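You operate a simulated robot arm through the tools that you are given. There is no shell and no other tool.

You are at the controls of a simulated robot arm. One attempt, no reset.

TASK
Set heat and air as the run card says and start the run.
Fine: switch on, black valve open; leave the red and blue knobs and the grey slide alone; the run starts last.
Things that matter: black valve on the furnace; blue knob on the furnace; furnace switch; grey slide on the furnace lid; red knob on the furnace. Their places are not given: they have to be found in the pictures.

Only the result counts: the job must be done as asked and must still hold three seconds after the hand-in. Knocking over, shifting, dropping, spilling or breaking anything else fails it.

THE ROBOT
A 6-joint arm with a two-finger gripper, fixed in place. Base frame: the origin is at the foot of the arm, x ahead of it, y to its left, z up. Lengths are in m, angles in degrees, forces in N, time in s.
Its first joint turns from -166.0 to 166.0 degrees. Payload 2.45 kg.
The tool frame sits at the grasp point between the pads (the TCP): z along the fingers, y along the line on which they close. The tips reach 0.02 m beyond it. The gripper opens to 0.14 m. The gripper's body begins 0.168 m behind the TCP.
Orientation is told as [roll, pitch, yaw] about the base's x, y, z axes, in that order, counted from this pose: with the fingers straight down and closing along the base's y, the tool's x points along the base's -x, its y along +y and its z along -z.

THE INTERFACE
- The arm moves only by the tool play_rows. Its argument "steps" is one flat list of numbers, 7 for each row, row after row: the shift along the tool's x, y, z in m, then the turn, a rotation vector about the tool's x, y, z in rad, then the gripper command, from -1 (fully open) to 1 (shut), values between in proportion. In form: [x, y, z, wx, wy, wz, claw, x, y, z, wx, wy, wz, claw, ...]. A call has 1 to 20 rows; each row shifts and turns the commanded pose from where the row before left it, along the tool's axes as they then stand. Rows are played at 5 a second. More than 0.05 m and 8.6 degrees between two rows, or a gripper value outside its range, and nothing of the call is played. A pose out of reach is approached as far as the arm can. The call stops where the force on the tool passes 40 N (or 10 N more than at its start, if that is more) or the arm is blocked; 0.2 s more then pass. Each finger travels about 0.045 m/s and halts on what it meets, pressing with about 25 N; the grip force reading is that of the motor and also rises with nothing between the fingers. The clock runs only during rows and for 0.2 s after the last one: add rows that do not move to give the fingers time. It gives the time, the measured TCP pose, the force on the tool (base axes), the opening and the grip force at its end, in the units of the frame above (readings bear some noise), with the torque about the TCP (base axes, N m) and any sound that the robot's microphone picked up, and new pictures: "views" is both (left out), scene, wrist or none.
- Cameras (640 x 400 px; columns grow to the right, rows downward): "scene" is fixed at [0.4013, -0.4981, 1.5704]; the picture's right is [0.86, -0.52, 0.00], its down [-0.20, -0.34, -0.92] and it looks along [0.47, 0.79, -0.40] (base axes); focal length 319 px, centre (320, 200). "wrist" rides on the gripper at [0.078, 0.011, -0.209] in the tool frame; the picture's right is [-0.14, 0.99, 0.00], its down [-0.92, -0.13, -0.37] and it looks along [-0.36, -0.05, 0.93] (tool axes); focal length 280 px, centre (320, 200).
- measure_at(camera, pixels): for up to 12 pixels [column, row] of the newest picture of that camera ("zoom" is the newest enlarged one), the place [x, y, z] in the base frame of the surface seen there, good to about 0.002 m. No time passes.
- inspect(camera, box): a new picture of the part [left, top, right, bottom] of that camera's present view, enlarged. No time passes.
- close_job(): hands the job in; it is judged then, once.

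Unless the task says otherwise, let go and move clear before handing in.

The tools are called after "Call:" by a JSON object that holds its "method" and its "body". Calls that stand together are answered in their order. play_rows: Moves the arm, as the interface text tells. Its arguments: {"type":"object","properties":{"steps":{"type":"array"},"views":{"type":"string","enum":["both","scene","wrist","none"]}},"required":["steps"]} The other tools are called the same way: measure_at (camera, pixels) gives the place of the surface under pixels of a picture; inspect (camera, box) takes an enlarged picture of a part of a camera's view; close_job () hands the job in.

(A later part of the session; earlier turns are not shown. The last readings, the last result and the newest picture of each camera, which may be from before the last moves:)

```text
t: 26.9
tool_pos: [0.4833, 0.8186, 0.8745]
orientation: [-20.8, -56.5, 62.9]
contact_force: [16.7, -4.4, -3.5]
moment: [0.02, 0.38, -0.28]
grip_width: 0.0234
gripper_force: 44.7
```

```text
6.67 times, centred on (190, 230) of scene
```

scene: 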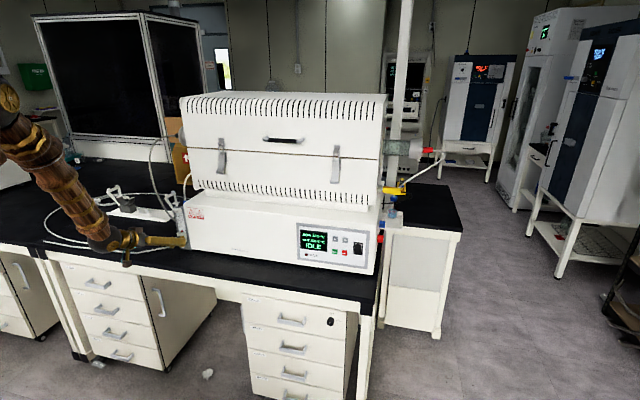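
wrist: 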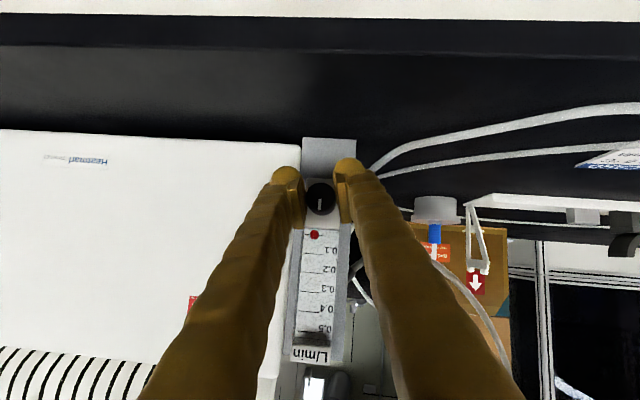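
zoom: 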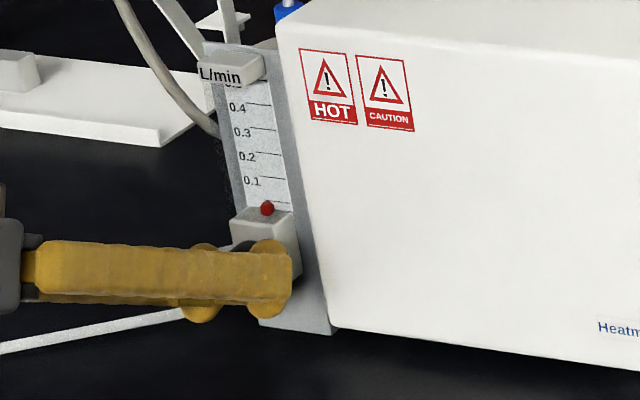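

The indicator stayed aligned with the column while the fingers turned (about 0.28 N m of torque), so the fingers slipped and counter-clockwise is against the closed stop. I'll turn clockwise instead, back through the start and about 12° beyond.

Call:
{"method": "play_rows", "body": {"steps": [0, 0, 0, -0.0524, 0, 0.0852, 0.9, 0, 0, 0, -0.0524, 0, 0.0852, 0.9, 0, 0, 0, 0, 0, 0, 0.9]}}

Call:
{"method": "inspect", "body": {"camera": "wrist", "box": [270, 140, 390, 260]}}

Call:
{"method": "inspect", "body": {"camera": "scene", "box": [150, 200, 230, 260]}}

```text
t: 27.7
tool_pos: [0.4834, 0.8197, 0.8732]
orientation: [0.4, -58.1, 45.0]
contact_force: [-2.4, -16.6, -0.7]
moment: [-0.01, -0.01, -0.15]
grip_width: 0.0233
gripper_force: 44.6
```

scene: 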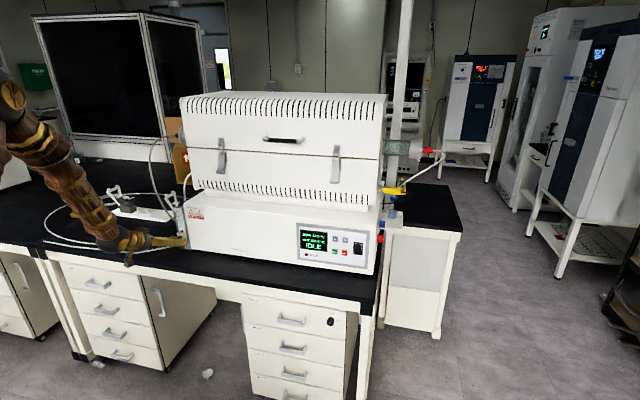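
wrist: 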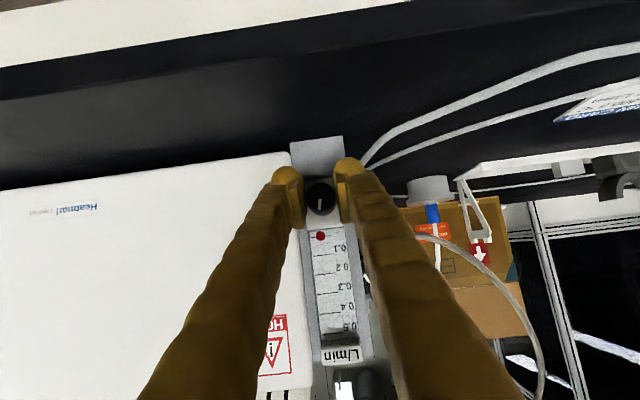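

```text
3.33 times, centred on (330, 200) of wrist
```

zoom: 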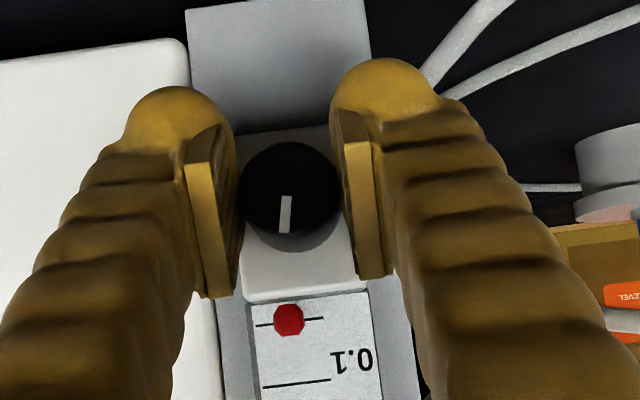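

```text
6.67 times, centred on (190, 230) of scene
```

zoom: 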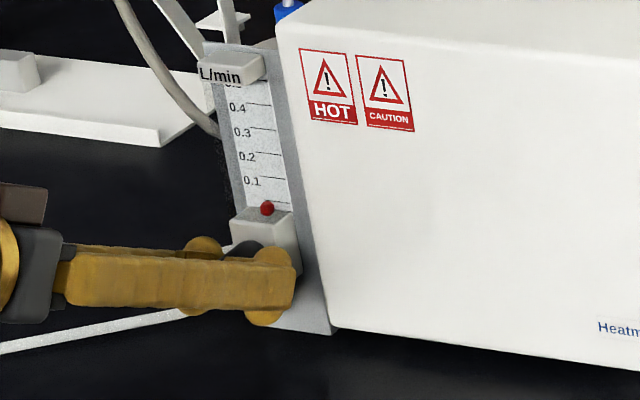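

Turning back, the indicator moved with the fingers about 12° clockwise off the stop; the float has not moved yet. Continuing clockwise.

Call:
{"method": "play_rows", "body": {"steps": [0, 0, 0, -0.0524, 0, 0.0852, 0.9, 0, 0, 0, -0.0524, 0, 0.0852, 0.9, 0, 0, 0, -0.0524, 0, 0.0852, 0.9, 0, 0, 0, 0, 0, 0, 0.9]}}

Call:
{"method": "inspect", "body": {"camera": "wrist", "box": [270, 140, 390, 260]}}

Call:
{"method": "inspect", "body": {"camera": "scene", "box": [150, 200, 230, 260]}}

```text
t: 28.3
tool_pos: [0.4828, 0.8183, 0.8746]
orientation: [9.7, -57.4, 36.4]
contact_force: [5.7, -2.4, 1.5]
moment: [-0.01, 0.0, 0.0]
grip_width: 0.0234
gripper_force: 45.3
out of reach, approached as far as the arm can: row 2
stopped in row 2: the force on the tool passed its limit at 42 N (the readings are from after the stop); the commanded pose is now the measured one
```

scene: 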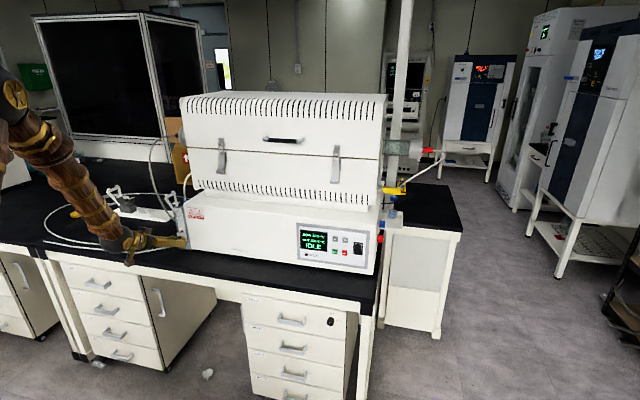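
wrist: 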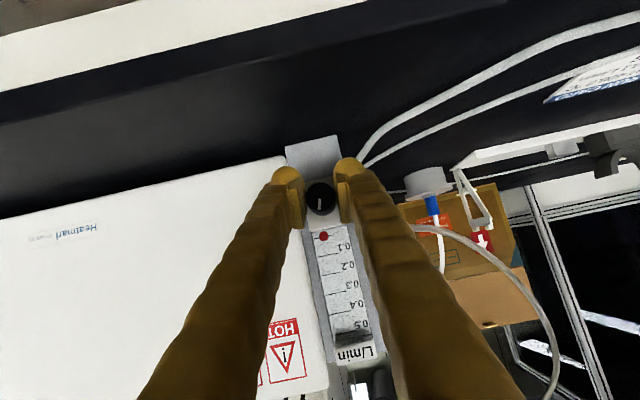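

```text
3.33 times, centred on (330, 200) of wrist
```

zoom: 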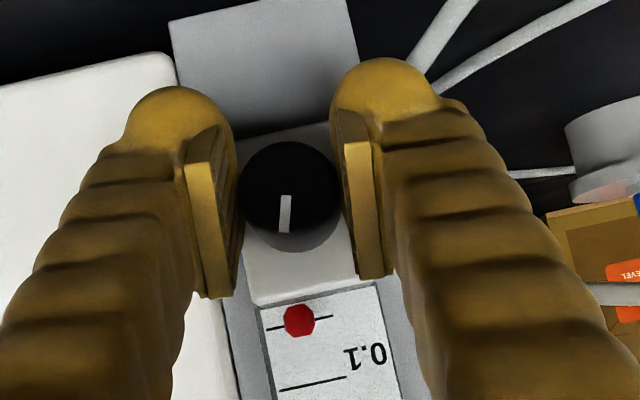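

```text
6.67 times, centred on (190, 230) of scene
```

zoom: 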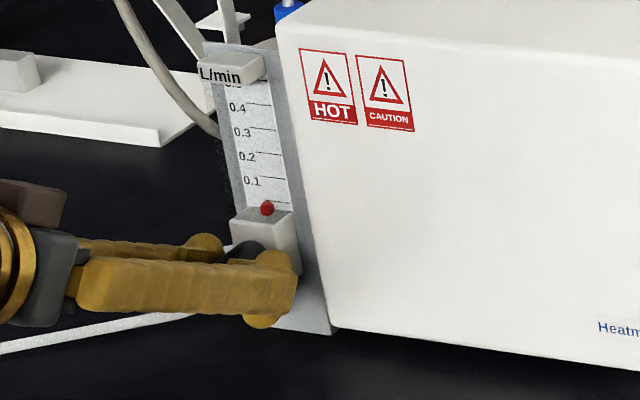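

Clockwise turning ran into the arm's reach limit at about +5°, with the knob now about 18° off the stop and the float still on its zero line. I'll release, swing the open fingers about 45° counter-clockwise around the knob, and regrip for a longer clockwise stroke.

Call:
{"method": "play_rows", "body": {"steps": [0, 0, 0, 0, 0, 0, 0.3, 0, 0, 0, 0, 0, 0, 0.3, 0, 0, 0, 0, 0, 0, 0.3, 0, 0, 0, 0.0533, 0, -0.0846, 0.3, 0, 0, 0, 0.0533, 0, -0.0846, 0.3, 0, 0, 0, 0.0533, 0, -0.0846, 0.3, 0, 0, 0, 0.0533, 0, -0.0846, 0.3, 0, 0, 0, 0, 0, 0, 0.3]}}

Call:
{"method": "inspect", "body": {"camera": "wrist", "box": [270, 140, 390, 260]}}

Call:
{"method": "inspect", "body": {"camera": "scene", "box": [150, 200, 230, 260]}}

```text
t: 30.1
tool_pos: [0.4815, 0.82, 0.874]
orientation: [-30.9, -53.7, 70.5]
contact_force: [0.9, -0.3, -0.8]
moment: [-0.01, 0.01, -0.02]
grip_width: 0.0491
gripper_force: 0.1
```

scene: 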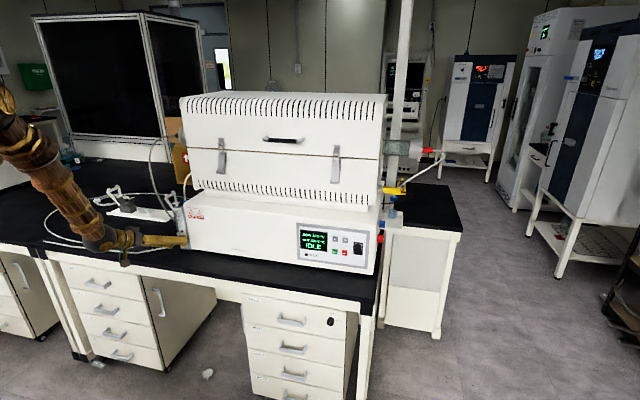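
wrist: 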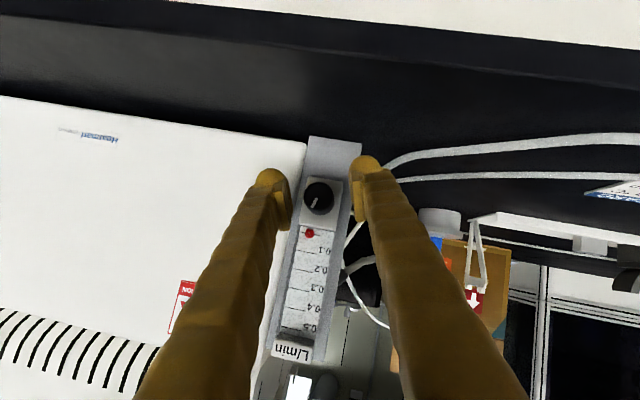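

```text
3.33 times, centred on (330, 200) of wrist
```

zoom: 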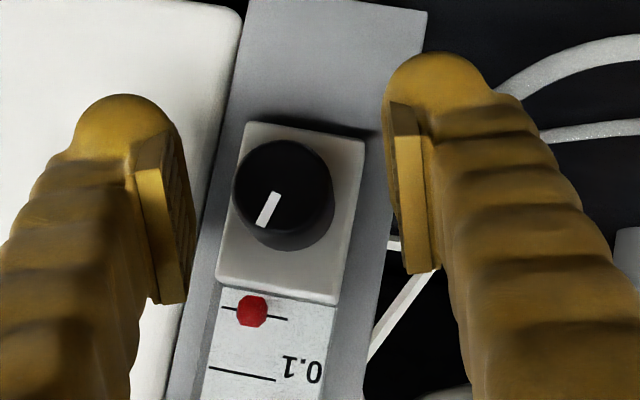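

```text
6.67 times, centred on (190, 230) of scene
```

zoom: 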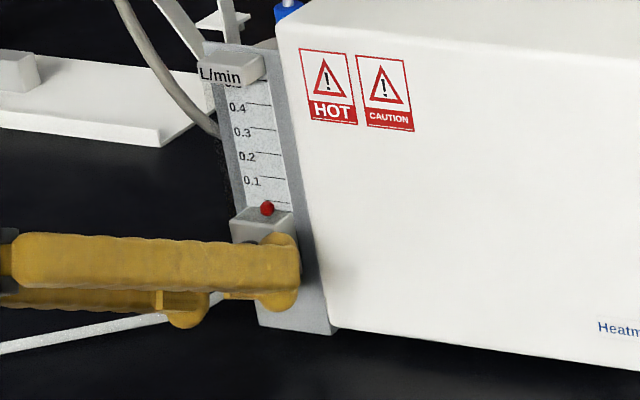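

The view is clear: the indicator is turned about 17° clockwise, with the float at (252,311) still on zero. Swing about 28° further counter-clockwise before regripping.

Call:
{"method": "play_rows", "body": {"steps": [0, 0, 0, 0.0533, 0, -0.0846, 0.3, 0, 0, 0, 0.0533, 0, -0.0846, 0.3, 0, 0, 0, 0.0533, 0, -0.0846, 0.3, 0, 0, 0, 0.0533, 0, -0.0846, 0.3, 0, 0, 0, 0.0533, 0, -0.0846, 0.3, 0, 0, 0, 0, 0, 0, 0.3]}}

Call:
{"method": "inspect", "body": {"camera": "wrist", "box": [270, 140, 390, 260]}}

Call:
{"method": "inspect", "body": {"camera": "scene", "box": [150, 200, 230, 260]}}

```text
t: 31.5
tool_pos: [0.482, 0.8206, 0.8738]
orientation: [-63.0, -35.8, 93.6]
contact_force: [0.4, 0.3, -0.9]
moment: [0.0, 0.02, 0.0]
grip_width: 0.0489
gripper_force: 0.1
```

scene: 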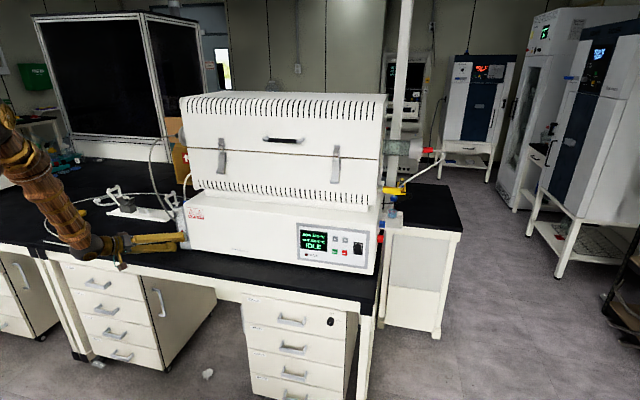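
wrist: 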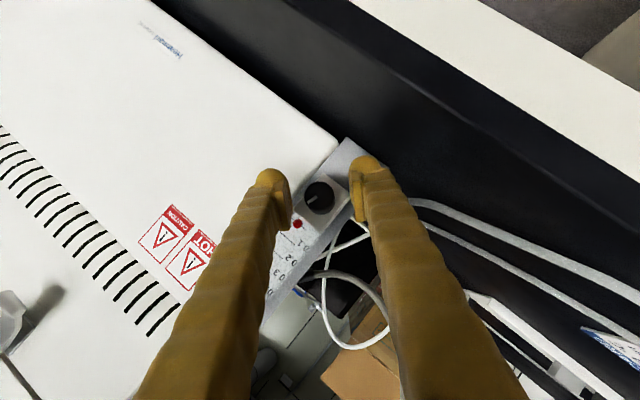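

```text
3.33 times, centred on (330, 200) of wrist
```

zoom: 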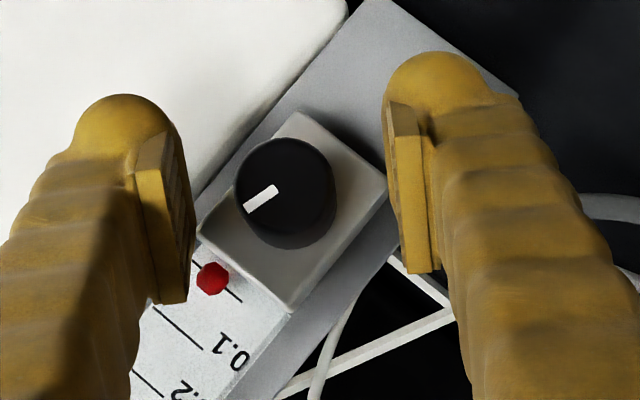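

```text
6.67 times, centred on (190, 230) of scene
```

zoom: 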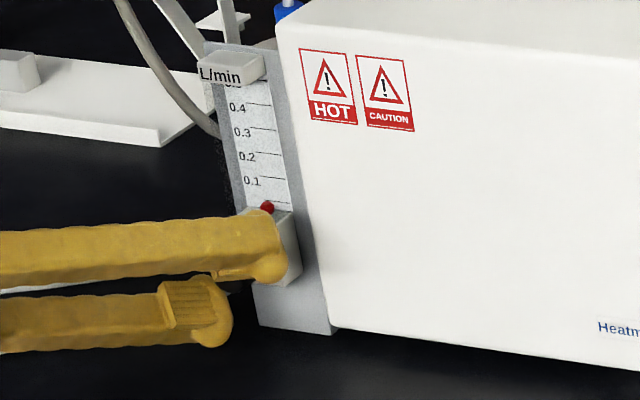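

Regripping at about −46°, then turning the knob about 23° clockwise.

Call:
{"method": "play_rows", "body": {"steps": [0, 0, 0, 0, 0, 0, 0.6, 0, 0, 0, 0, 0, 0, 0.9, 0, 0, 0, 0, 0, 0, 0.9, 0, 0, 0, -0.0533, 0, 0.0846, 0.9, 0, 0, 0, -0.0533, 0, 0.0846, 0.9, 0, 0, 0, -0.0533, 0, 0.0846, 0.9, 0, 0, 0, -0.0533, 0, 0.0846, 0.9, 0, 0, 0, 0, 0, 0, 0.9]}}

Call:
{"method": "inspect", "body": {"camera": "wrist", "box": [270, 140, 390, 260]}}

Call:
{"method": "inspect", "body": {"camera": "scene", "box": [150, 200, 230, 260]}}

```text
t: 33.3
tool_pos: [0.4815, 0.8197, 0.8752]
orientation: [-38.9, -51.0, 76.9]
contact_force: [0.8, -20.3, 20.4]
moment: [0.12, -0.16, -0.22]
grip_width: 0.0238
gripper_force: 44.5
```

scene: 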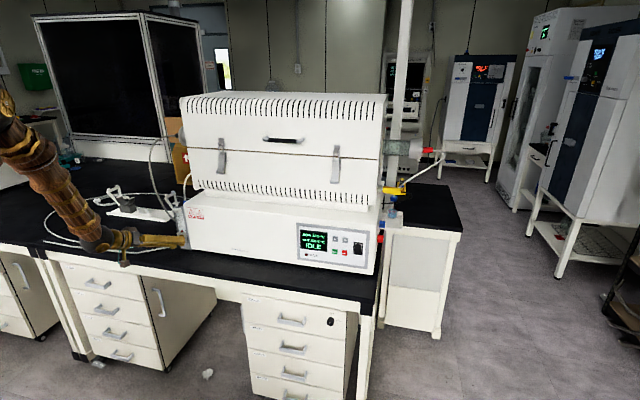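
wrist: 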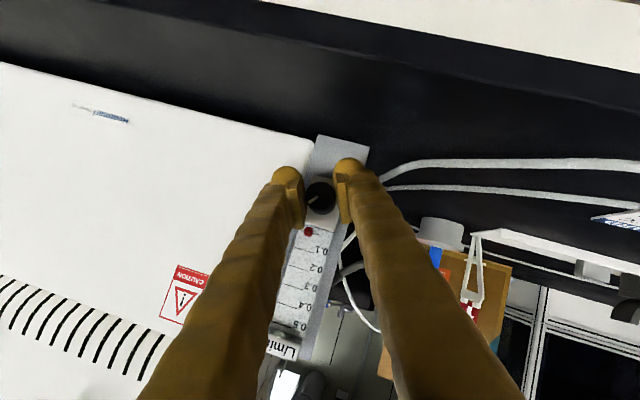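

```text
3.33 times, centred on (330, 200) of wrist
```

zoom: 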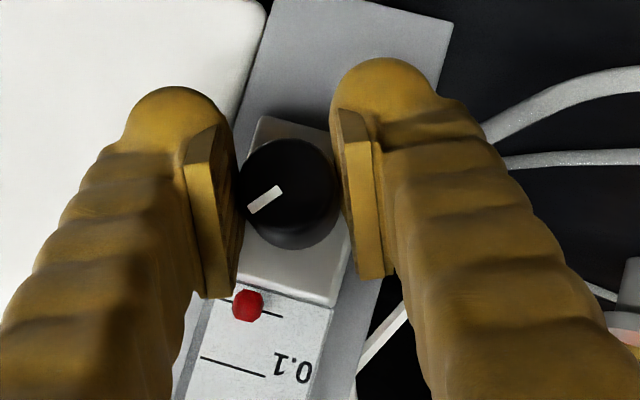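

```text
6.67 times, centred on (190, 230) of scene
```

zoom: 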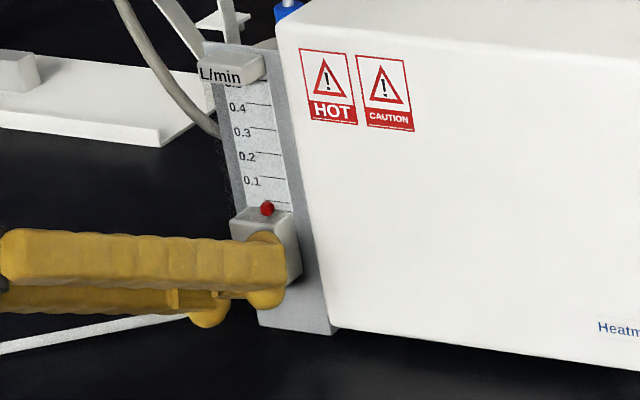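

The knob is now about 40° open, and the float (247,306) still sits on the zero line. Continue clockwise another 23°.

Call:
{"method": "play_rows", "body": {"steps": [0, 0, 0, -0.0533, 0, 0.0846, 0.9, 0, 0, 0, -0.0533, 0, 0.0846, 0.9, 0, 0, 0, -0.0533, 0, 0.0846, 0.9, 0, 0, 0, -0.0533, 0, 0.0846, 0.9, 0, 0, 0, 0, 0, 0, 0.9]}}

Call:
{"method": "inspect", "body": {"camera": "wrist", "box": [270, 140, 390, 260]}}

Call:
{"method": "inspect", "body": {"camera": "scene", "box": [150, 200, 230, 260]}}

```text
t: 34.5
tool_pos: [0.4825, 0.819, 0.8744]
orientation: [-0.7, -57.8, 45.3]
contact_force: [2.4, -13.6, 23.2]
moment: [0.15, -0.1, -0.19]
grip_width: 0.0234
gripper_force: 45.1
```

scene: 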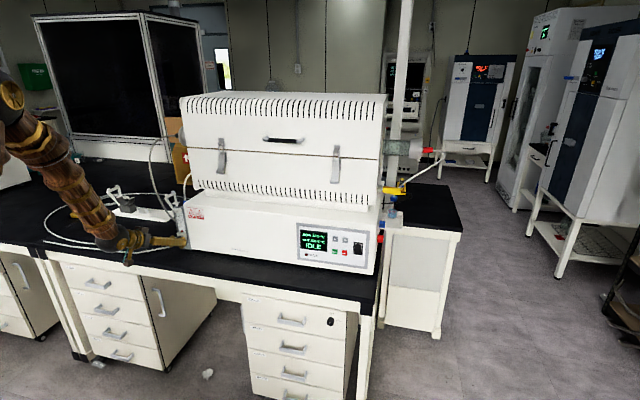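
wrist: 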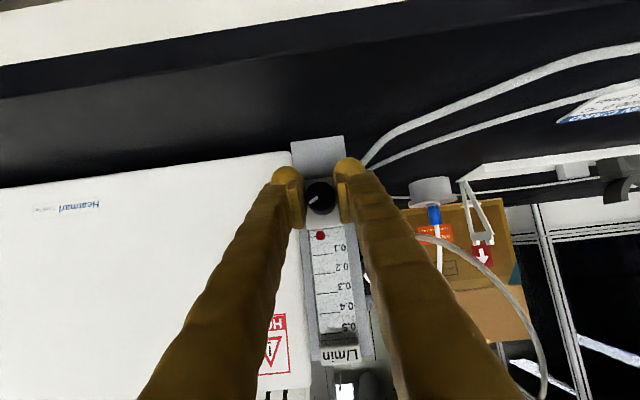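

```text
3.33 times, centred on (330, 200) of wrist
```

zoom: 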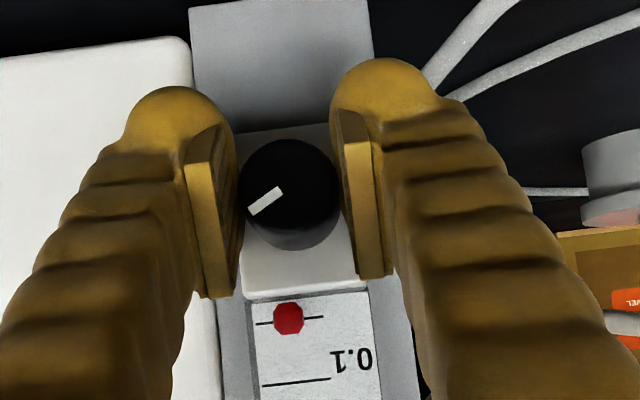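

```text
6.67 times, centred on (190, 230) of scene
```

zoom: 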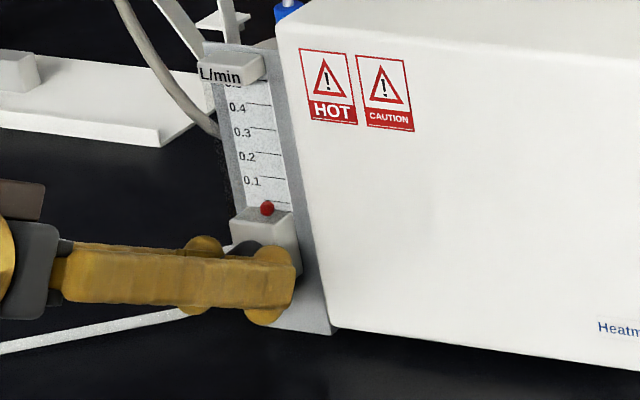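

The knob is at about 62° and turning with little resistance, but the float has not moved, so there is dead travel. I'll ratchet: release, swing back 51° counter-clockwise and regrip.

Call:
{"method": "play_rows", "body": {"steps": [0, 0, 0, 0, 0, 0, 0.3, 0, 0, 0, 0, 0, 0, 0.3, 0, 0, 0, 0, 0, 0, 0.3, 0, 0, 0, 0.0533, 0, -0.0846, 0.3, 0, 0, 0, 0.0533, 0, -0.0846, 0.3, 0, 0, 0, 0.0533, 0, -0.0846, 0.3, 0, 0, 0, 0.0533, 0, -0.0846, 0.3, 0, 0, 0, 0.0533, 0, -0.0846, 0.3, 0, 0, 0, 0.0533, 0, -0.0846, 0.3, 0, 0, 0, 0.0533, 0, -0.0846, 0.3, 0, 0, 0, 0.0533, 0, -0.0846, 0.3, 0, 0, 0, 0.0533, 0, -0.0846, 0.3, 0, 0, 0, 0, 0, 0, 0.3]}}

Call:
{"method": "inspect", "body": {"camera": "wrist", "box": [270, 140, 390, 260]}}

```text
t: 37.3
tool_pos: [0.4815, 0.8196, 0.876]
orientation: [-67.4, -31.3, 96.1]
contact_force: [-0.6, -0.3, 0.1]
moment: [0.01, 0.01, -0.01]
grip_width: 0.0488
gripper_force: 0.0
```

scene: 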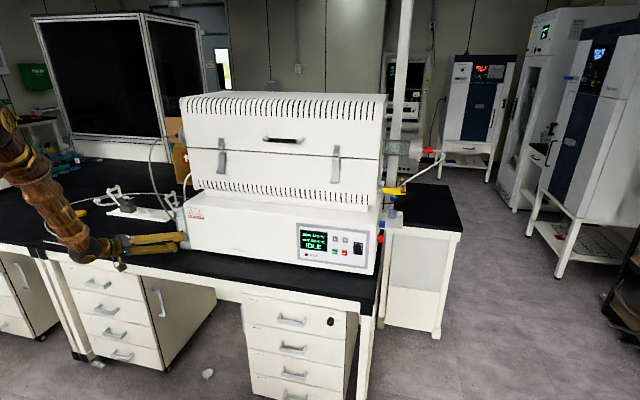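
wrist: 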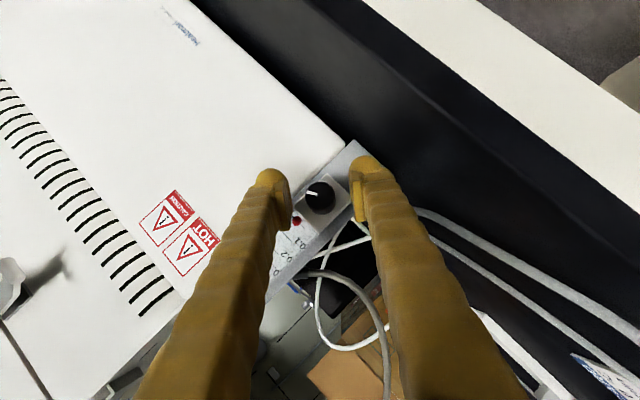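

```text
3.33 times, centred on (330, 200) of wrist
```

zoom: 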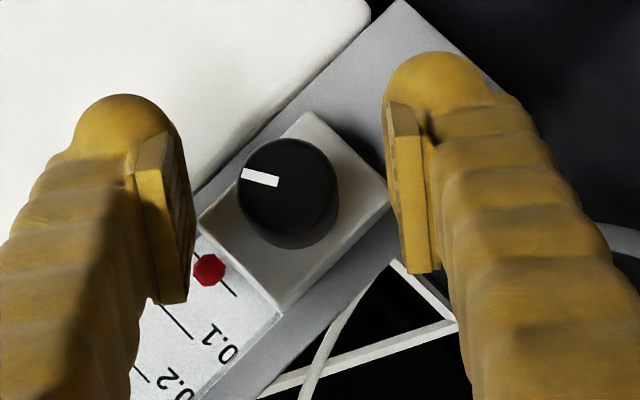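

The indicator is now about 60° from vertical and the float (209,270) is still on zero. Regrip and turn clockwise in steps.

Call:
{"method": "play_rows", "body": {"steps": [0, 0, 0, 0, 0, 0, 0.6, 0, 0, 0, 0, 0, 0, 0.9, 0, 0, 0, 0, 0, 0, 0.9, 0, 0, 0, -0.0533, 0, 0.0846, 0.9, 0, 0, 0, -0.0533, 0, 0.0846, 0.9, 0, 0, 0, -0.0533, 0, 0.0846, 0.9, 0, 0, 0, -0.0533, 0, 0.0846, 0.9, 0, 0, 0, -0.0533, 0, 0.0846, 0.9, 0, 0, 0, 0, 0, 0, 0.9]}}

Call:
{"method": "inspect", "body": {"camera": "wrist", "box": [270, 140, 390, 260]}}

Call:
{"method": "inspect", "body": {"camera": "scene", "box": [150, 200, 230, 260]}}

```text
t: 39.3
tool_pos: [0.482, 0.8198, 0.8755]
orientation: [-38.8, -50.9, 76.8]
contact_force: [-22.4, -28.4, 14.3]
moment: [0.17, -0.14, -0.03]
grip_width: 0.0236
gripper_force: 45.0
```

scene: 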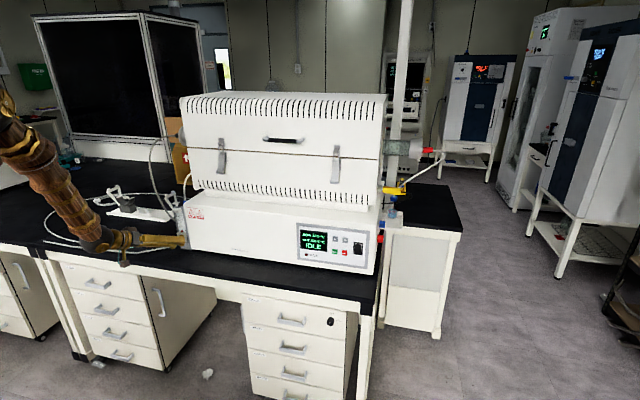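
wrist: 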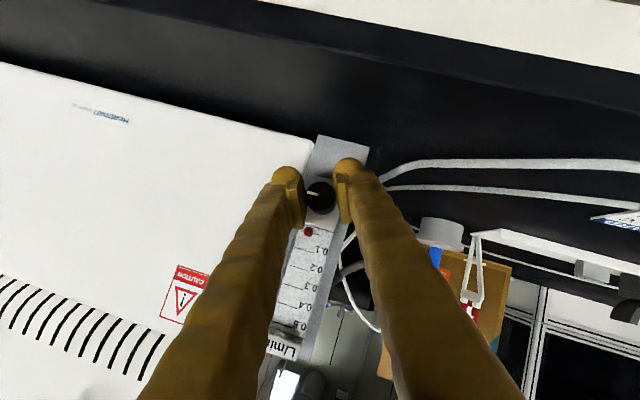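

```text
3.33 times, centred on (330, 200) of wrist
```

zoom: 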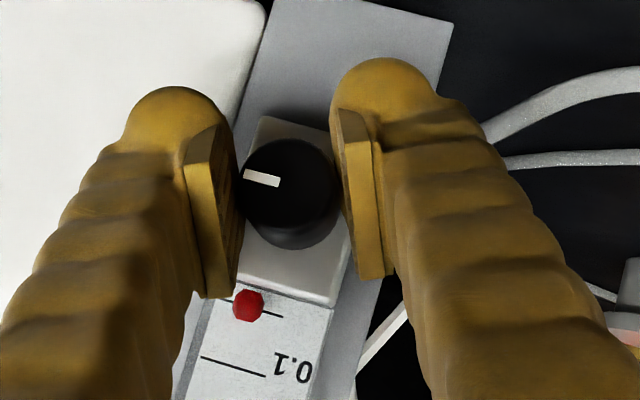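

```text
6.67 times, centred on (190, 230) of scene
```

zoom: 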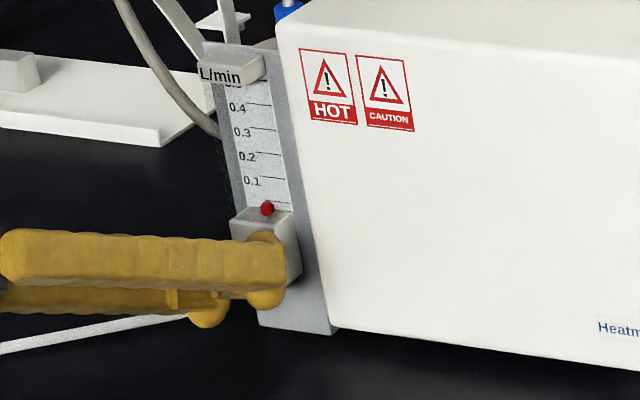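

The knob is near 85° and the float is still on zero; the tool is also pressed about 36 N toward the block, so I'll ease back 2 mm. Then continue clockwise 17°.

Call:
{"method": "play_rows", "body": {"steps": [0.001, 0, -0.0017, 0, 0, 0, 0.9, 0, 0, 0, -0.0533, 0, 0.0846, 0.9, 0, 0, 0, -0.0533, 0, 0.0846, 0.9, 0, 0, 0, -0.0533, 0, 0.0846, 0.9, 0, 0, 0, 0, 0, 0, 0.9]}}

Call:
{"method": "inspect", "body": {"camera": "wrist", "box": [270, 140, 390, 260]}}

Call:
{"method": "inspect", "body": {"camera": "scene", "box": [150, 200, 230, 260]}}

```text
t: 40.5
tool_pos: [0.4824, 0.8182, 0.8756]
orientation: [-11.3, -57.4, 54.3]
contact_force: [42.6, 11.6, 8.4]
moment: [0.09, -0.1, -0.11]
grip_width: 0.0242
gripper_force: 44.9
```

scene: 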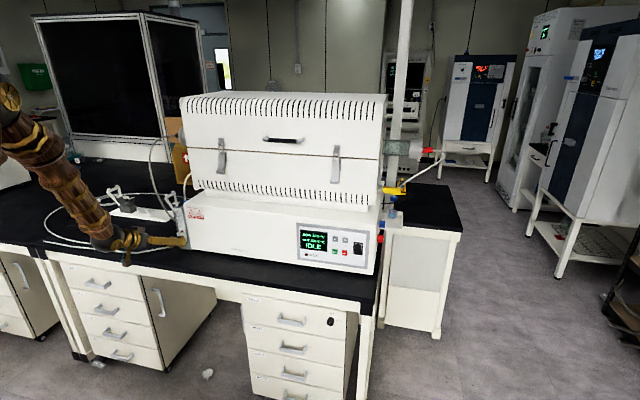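
wrist: 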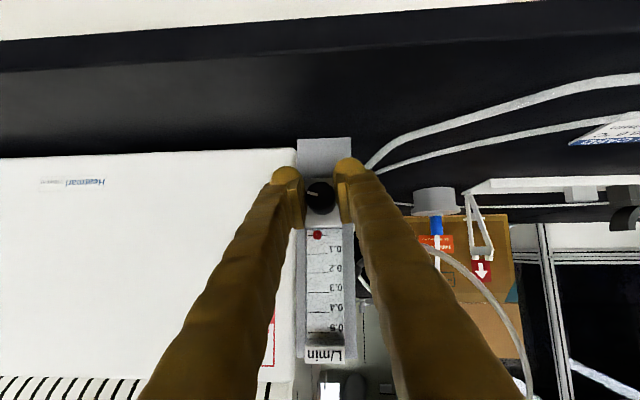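

```text
3.33 times, centred on (330, 200) of wrist
```

zoom: 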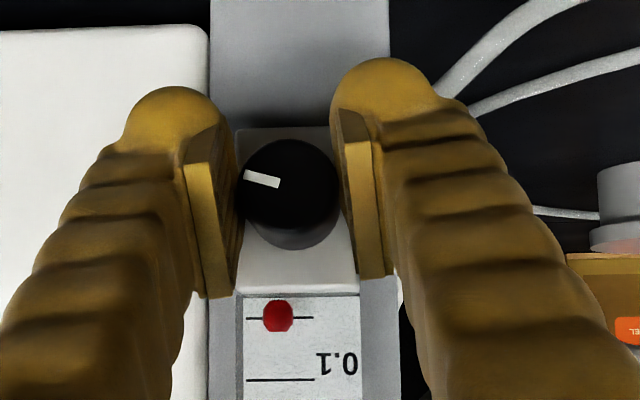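

```text
6.67 times, centred on (190, 230) of scene
```

zoom: 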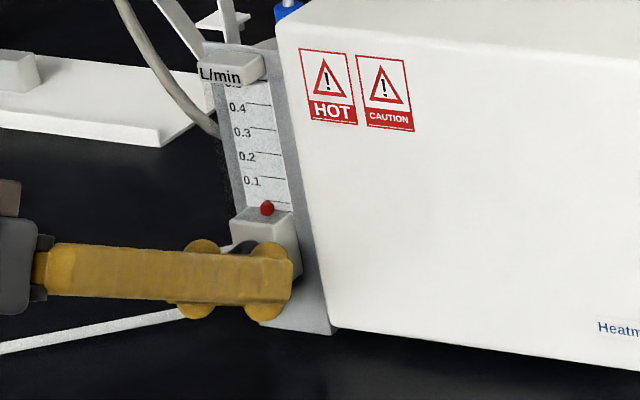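

The knob has turned about 100° and the float looks nearly unchanged, so I'll measure its height against the earlier 0.907 m, along with the 0 and 0.1 marks.

Call:
{"method": "measure_at", "body": {"camera": "wrist", "pixels": [[317.4, 234.8], [317.4, 233], [317.4, 237], [309, 235.4], [309, 254], [309, 272]]}}

Call:
{"method": "inspect", "body": {"camera": "wrist", "box": [295, 210, 345, 260]}}

Call:
{"method": "inspect", "body": {"camera": "scene", "box": [370, 160, 430, 250]}}

Call:
{"method": "inspect", "body": {"camera": "scene", "box": [290, 220, 370, 270]}}

```text
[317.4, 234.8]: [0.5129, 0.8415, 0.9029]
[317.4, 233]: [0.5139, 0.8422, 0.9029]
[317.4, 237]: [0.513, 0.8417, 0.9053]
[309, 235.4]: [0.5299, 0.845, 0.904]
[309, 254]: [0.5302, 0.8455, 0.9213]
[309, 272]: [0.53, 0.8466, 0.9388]
```

```text
8.00 times, centred on (320, 235) of wrist
```

zoom: 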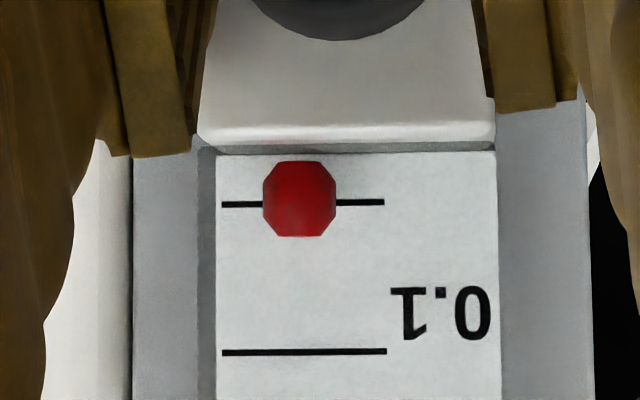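

```text
4.44 times, centred on (400, 205) of scene
```

zoom: 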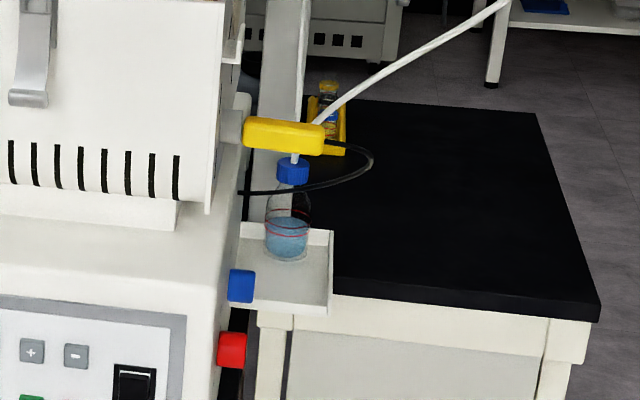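

```text
8.00 times, centred on (330, 245) of scene
```

zoom: 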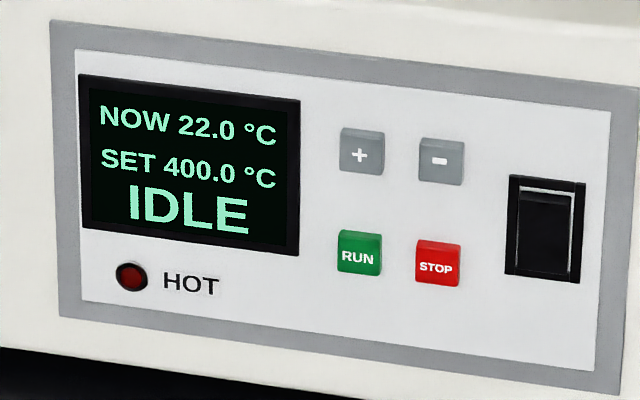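

The display still shows SET 400.0, IDLE. The marks are 17 mm per 0.1 L/min and the float is exactly at zero. The counter-clockwise stop was at the indicator's top position, so clockwise must be the opening direction, and I'll keep ratcheting.

Call:
{"method": "play_rows", "body": {"steps": [0, 0, 0, 0, 0, 0, 0.3, 0, 0, 0, 0, 0, 0, 0.3, 0, 0, 0, 0, 0, 0, 0.3, 0, 0, 0, 0.0533, 0, -0.0846, 0.3, 0, 0, 0, 0.0533, 0, -0.0846, 0.3, 0, 0, 0, 0.0533, 0, -0.0846, 0.3, 0, 0, 0, 0.0533, 0, -0.0846, 0.3, 0, 0, 0, 0.0533, 0, -0.0846, 0.3, 0, 0, 0, 0.0533, 0, -0.0846, 0.3, 0, 0, 0, 0.0533, 0, -0.0846, 0.3, 0, 0, 0, 0.0533, 0, -0.0846, 0.3, 0, 0, 0, 0, 0, 0, 0.3]}}

Call:
{"method": "inspect", "body": {"camera": "wrist", "box": [270, 140, 390, 260]}}

```text
t: 43.1
tool_pos: [0.481, 0.8179, 0.8754]
orientation: [-67.4, -31.3, 96.1]
contact_force: [-0.4, 0.7, -0.2]
moment: [0.01, -0.02, 0.02]
grip_width: 0.0491
gripper_force: 0.1
```

scene: 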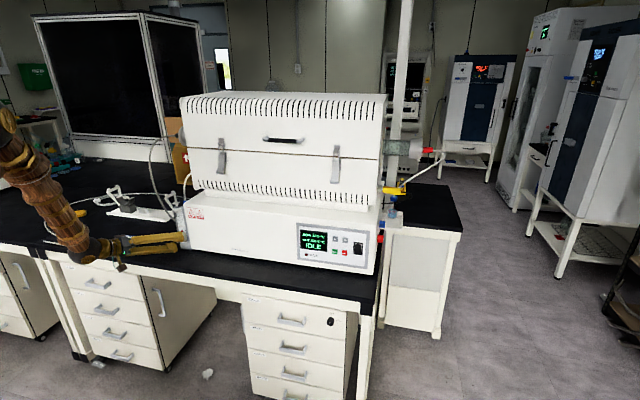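
wrist: 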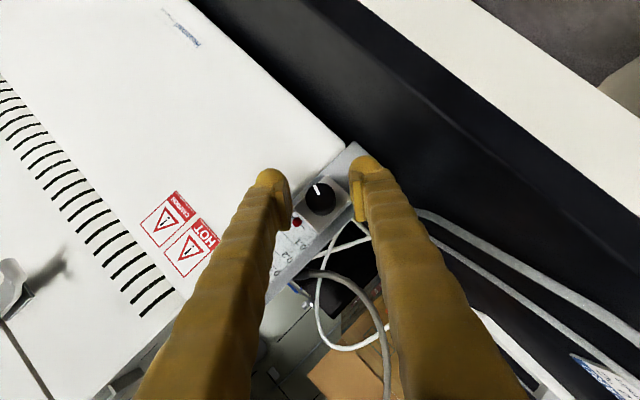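

```text
3.33 times, centred on (330, 200) of wrist
```

zoom: 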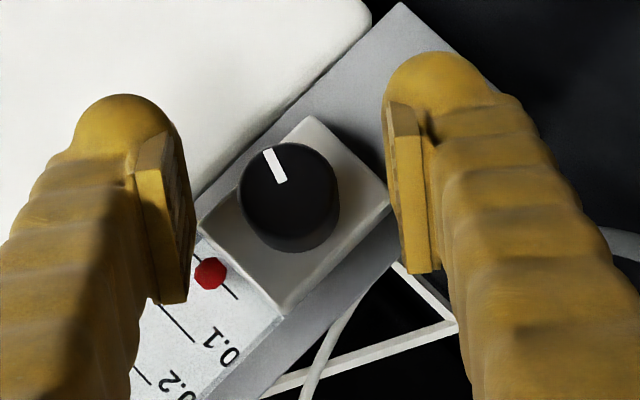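

The knob indicator is at roughly 110°. Regrip and turn clockwise in two steps.

Call:
{"method": "play_rows", "body": {"steps": [0, 0, 0, 0, 0, 0, 0.6, 0, 0, 0, 0, 0, 0, 0.9, 0, 0, 0, 0, 0, 0, 0.9, 0, 0, 0, -0.0533, 0, 0.0846, 0.9, 0, 0, 0, -0.0533, 0, 0.0846, 0.9, 0, 0, 0, -0.0533, 0, 0.0846, 0.9, 0, 0, 0, -0.0533, 0, 0.0846, 0.9, 0, 0, 0, 0, 0, 0, 0.9]}}

Call:
{"method": "inspect", "body": {"camera": "wrist", "box": [270, 140, 390, 260]}}

```text
t: 44.9
tool_pos: [0.4812, 0.8176, 0.8747]
orientation: [-46.3, -47.6, 82.4]
contact_force: [-13.7, -11.7, 7.1]
moment: [0.08, -0.07, 0.1]
grip_width: 0.0235
gripper_force: 45.3
```

scene: 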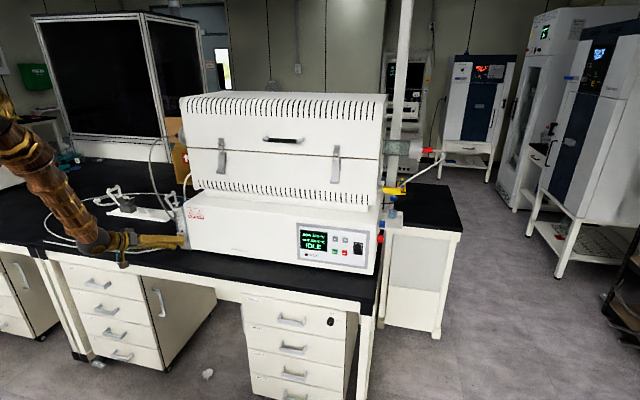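
wrist: 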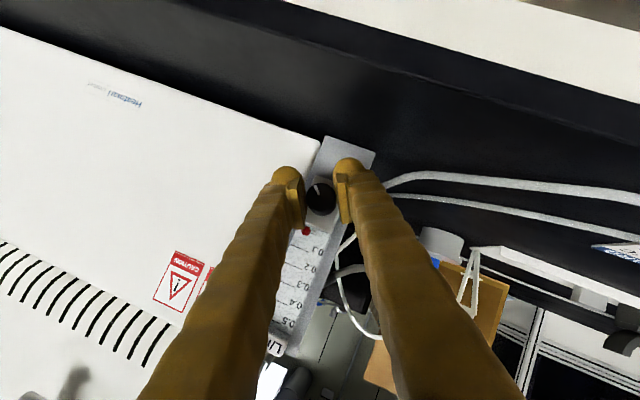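

```text
3.33 times, centred on (330, 200) of wrist
```

zoom: 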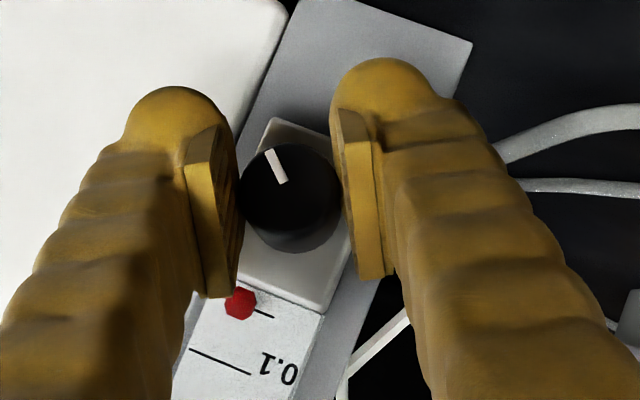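

Float still on zero at about 130°; continue clockwise.

Call:
{"method": "play_rows", "body": {"steps": [0, 0, 0, -0.0533, 0, 0.0846, 0.9, 0, 0, 0, -0.0533, 0, 0.0846, 0.9, 0, 0, 0, -0.0533, 0, 0.0846, 0.9, 0, 0, 0, -0.0533, 0, 0.0846, 0.9, 0, 0, 0, 0, 0, 0, 0.9]}}

Call:
{"method": "inspect", "body": {"camera": "wrist", "box": [270, 140, 390, 260]}}

```text
t: 46.1
tool_pos: [0.4803, 0.8181, 0.8743]
orientation: [-11.2, -57.3, 54.3]
contact_force: [-2.0, -15.0, 9.7]
moment: [0.0, -0.03, -0.04]
grip_width: 0.0235
gripper_force: 44.9
```

scene: 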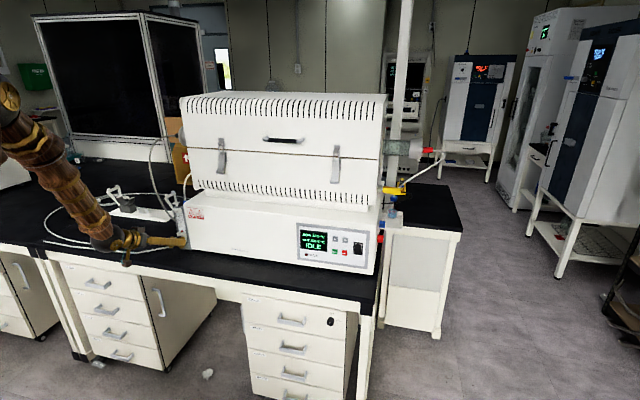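
wrist: 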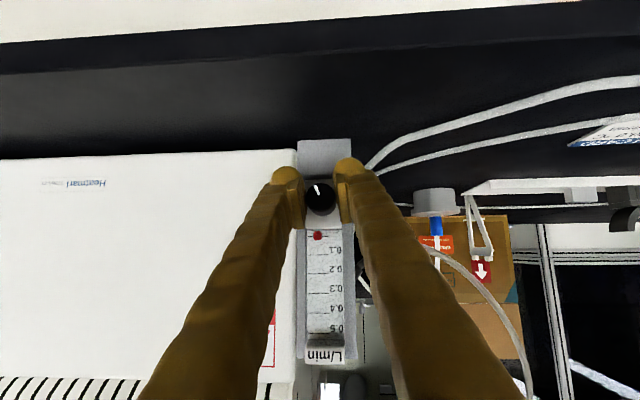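

```text
3.33 times, centred on (330, 200) of wrist
```

zoom: 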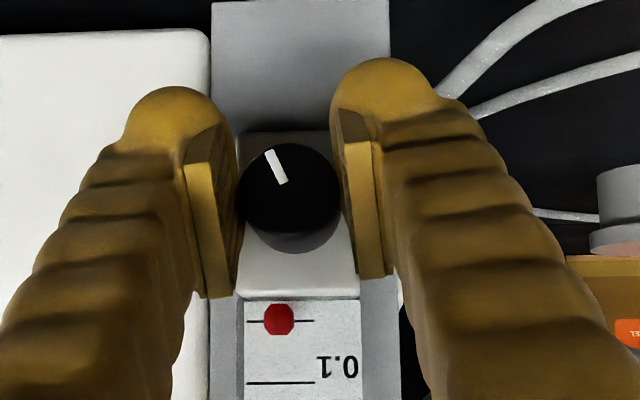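

At about 155° the float is still on zero. Before going on, I'll test turning counter-clockwise here by 17° to see whether the knob follows or the fingers slip.

Call:
{"method": "play_rows", "body": {"steps": [0, 0, 0, 0.0533, 0, -0.0846, 0.9, 0, 0, 0, 0.0533, 0, -0.0846, 0.9, 0, 0, 0, 0.0533, 0, -0.0846, 0.9, 0, 0, 0, 0, 0, 0, 0.9]}}

Call:
{"method": "inspect", "body": {"camera": "wrist", "box": [270, 140, 390, 260]}}

```text
t: 47.1
tool_pos: [0.482, 0.8179, 0.8745]
orientation: [-39.2, -50.9, 77.0]
contact_force: [-3.5, -15.5, 12.8]
moment: [0.05, -0.04, -0.04]
grip_width: 0.0234
gripper_force: 45.4
```

scene: 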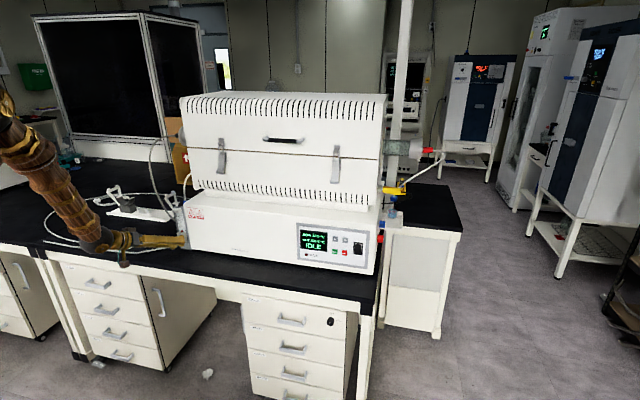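
wrist: 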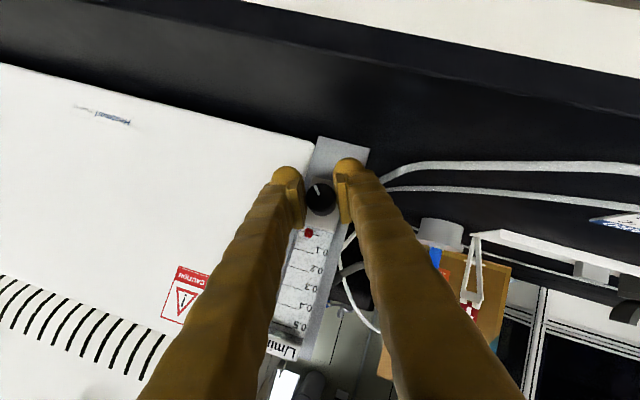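

```text
3.33 times, centred on (330, 200) of wrist
```

zoom: 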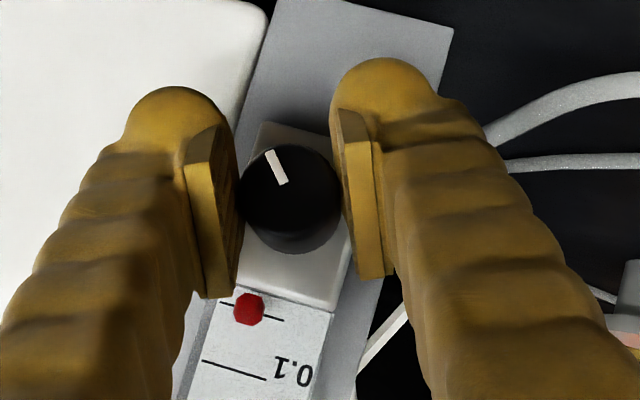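

The knob follows freely counter-clockwise, so the start was the closed stop and opening is clockwise over a long travel. I'll release and swing back further, to about −74°, for a longer stroke.

Call:
{"method": "play_rows", "body": {"steps": [0, 0, 0, 0, 0, 0, 0.3, 0, 0, 0, 0, 0, 0, 0.3, 0, 0, 0, 0, 0, 0, 0.3, 0, 0, 0, 0.0533, 0, -0.0846, 0.3, 0, 0, 0, 0.0533, 0, -0.0846, 0.3, 0, 0, 0, 0.0533, 0, -0.0846, 0.3, 0, 0, 0, 0.0533, 0, -0.0846, 0.3, 0, 0, 0, 0.0533, 0, -0.0846, 0.3, 0, 0, 0, 0.0533, 0, -0.0846, 0.3, 0, 0, 0, 0.0533, 0, -0.0846, 0.3, 0, 0, 0, 0.0533, 0, -0.0846, 0.3, 0, 0, 0, 0, 0, 0, 0.3]}}

Call:
{"method": "inspect", "body": {"camera": "wrist", "box": [270, 140, 390, 260]}}

```text
t: 49.7
tool_pos: [0.4821, 0.8198, 0.8748]
orientation: [-78.4, -17.4, 100.9]
contact_force: [-0.1, 0.3, -0.4]
moment: [0.0, -0.01, 0.01]
grip_width: 0.049
gripper_force: 0.0
```

scene: 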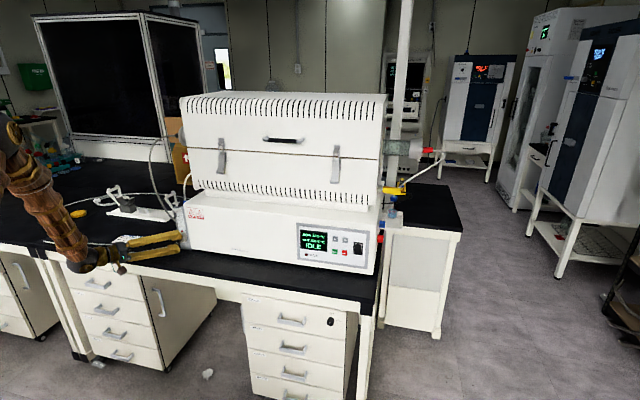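
wrist: 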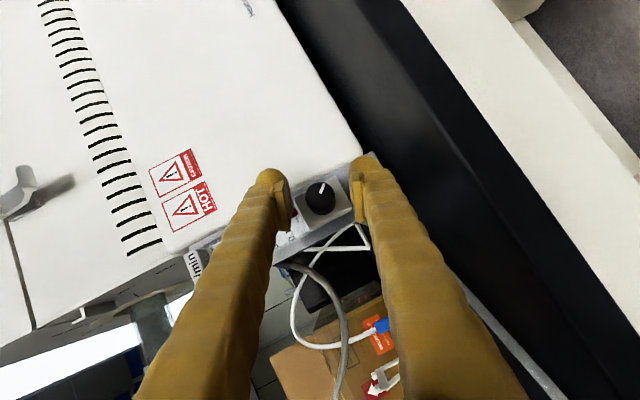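

```text
3.33 times, centred on (330, 200) of wrist
```

zoom: 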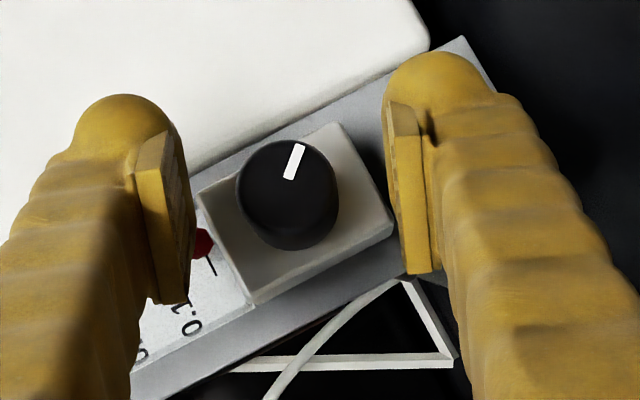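

Fingers are at about −65°, clear of everything, with the knob centred. Regrip and turn clockwise about 34°.

Call:
{"method": "play_rows", "body": {"steps": [0, 0, 0, 0, 0, 0, 0.6, 0, 0, 0, 0, 0, 0, 0.9, 0, 0, 0, 0, 0, 0, 0.9, 0, 0, 0, -0.0533, 0, 0.0846, 0.9, 0, 0, 0, -0.0533, 0, 0.0846, 0.9, 0, 0, 0, -0.0533, 0, 0.0846, 0.9, 0, 0, 0, -0.0533, 0, 0.0846, 0.9, 0, 0, 0, -0.0533, 0, 0.0846, 0.9, 0, 0, 0, -0.0533, 0, 0.0846, 0.9, 0, 0, 0, 0, 0, 0, 0.9]}}

Call:
{"method": "inspect", "body": {"camera": "wrist", "box": [270, 140, 390, 260]}}

```text
t: 51.9
tool_pos: [0.481, 0.8188, 0.8768]
orientation: [-52.5, -44.2, 86.9]
contact_force: [23.0, 29.4, 9.9]
moment: [0.06, -0.09, 0.18]
grip_width: 0.0236
gripper_force: 44.8
```

scene: 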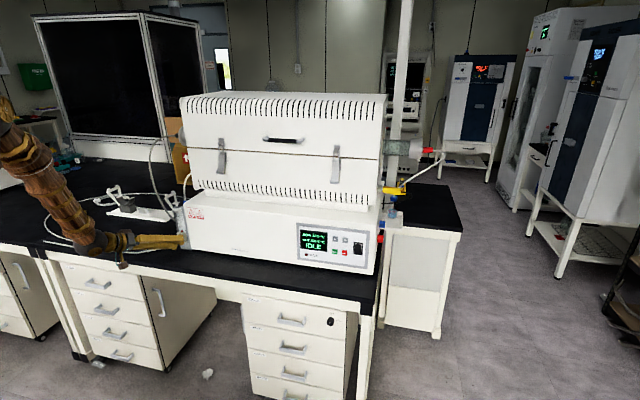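
wrist: 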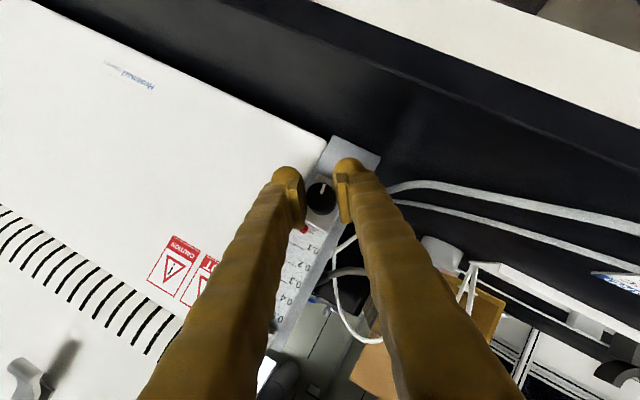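

```text
3.33 times, centred on (330, 200) of wrist
```

zoom: 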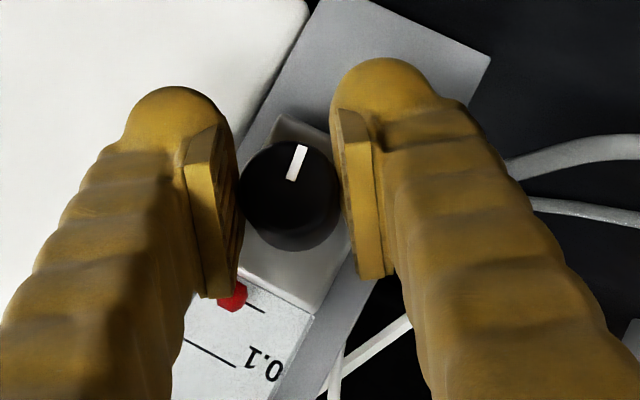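

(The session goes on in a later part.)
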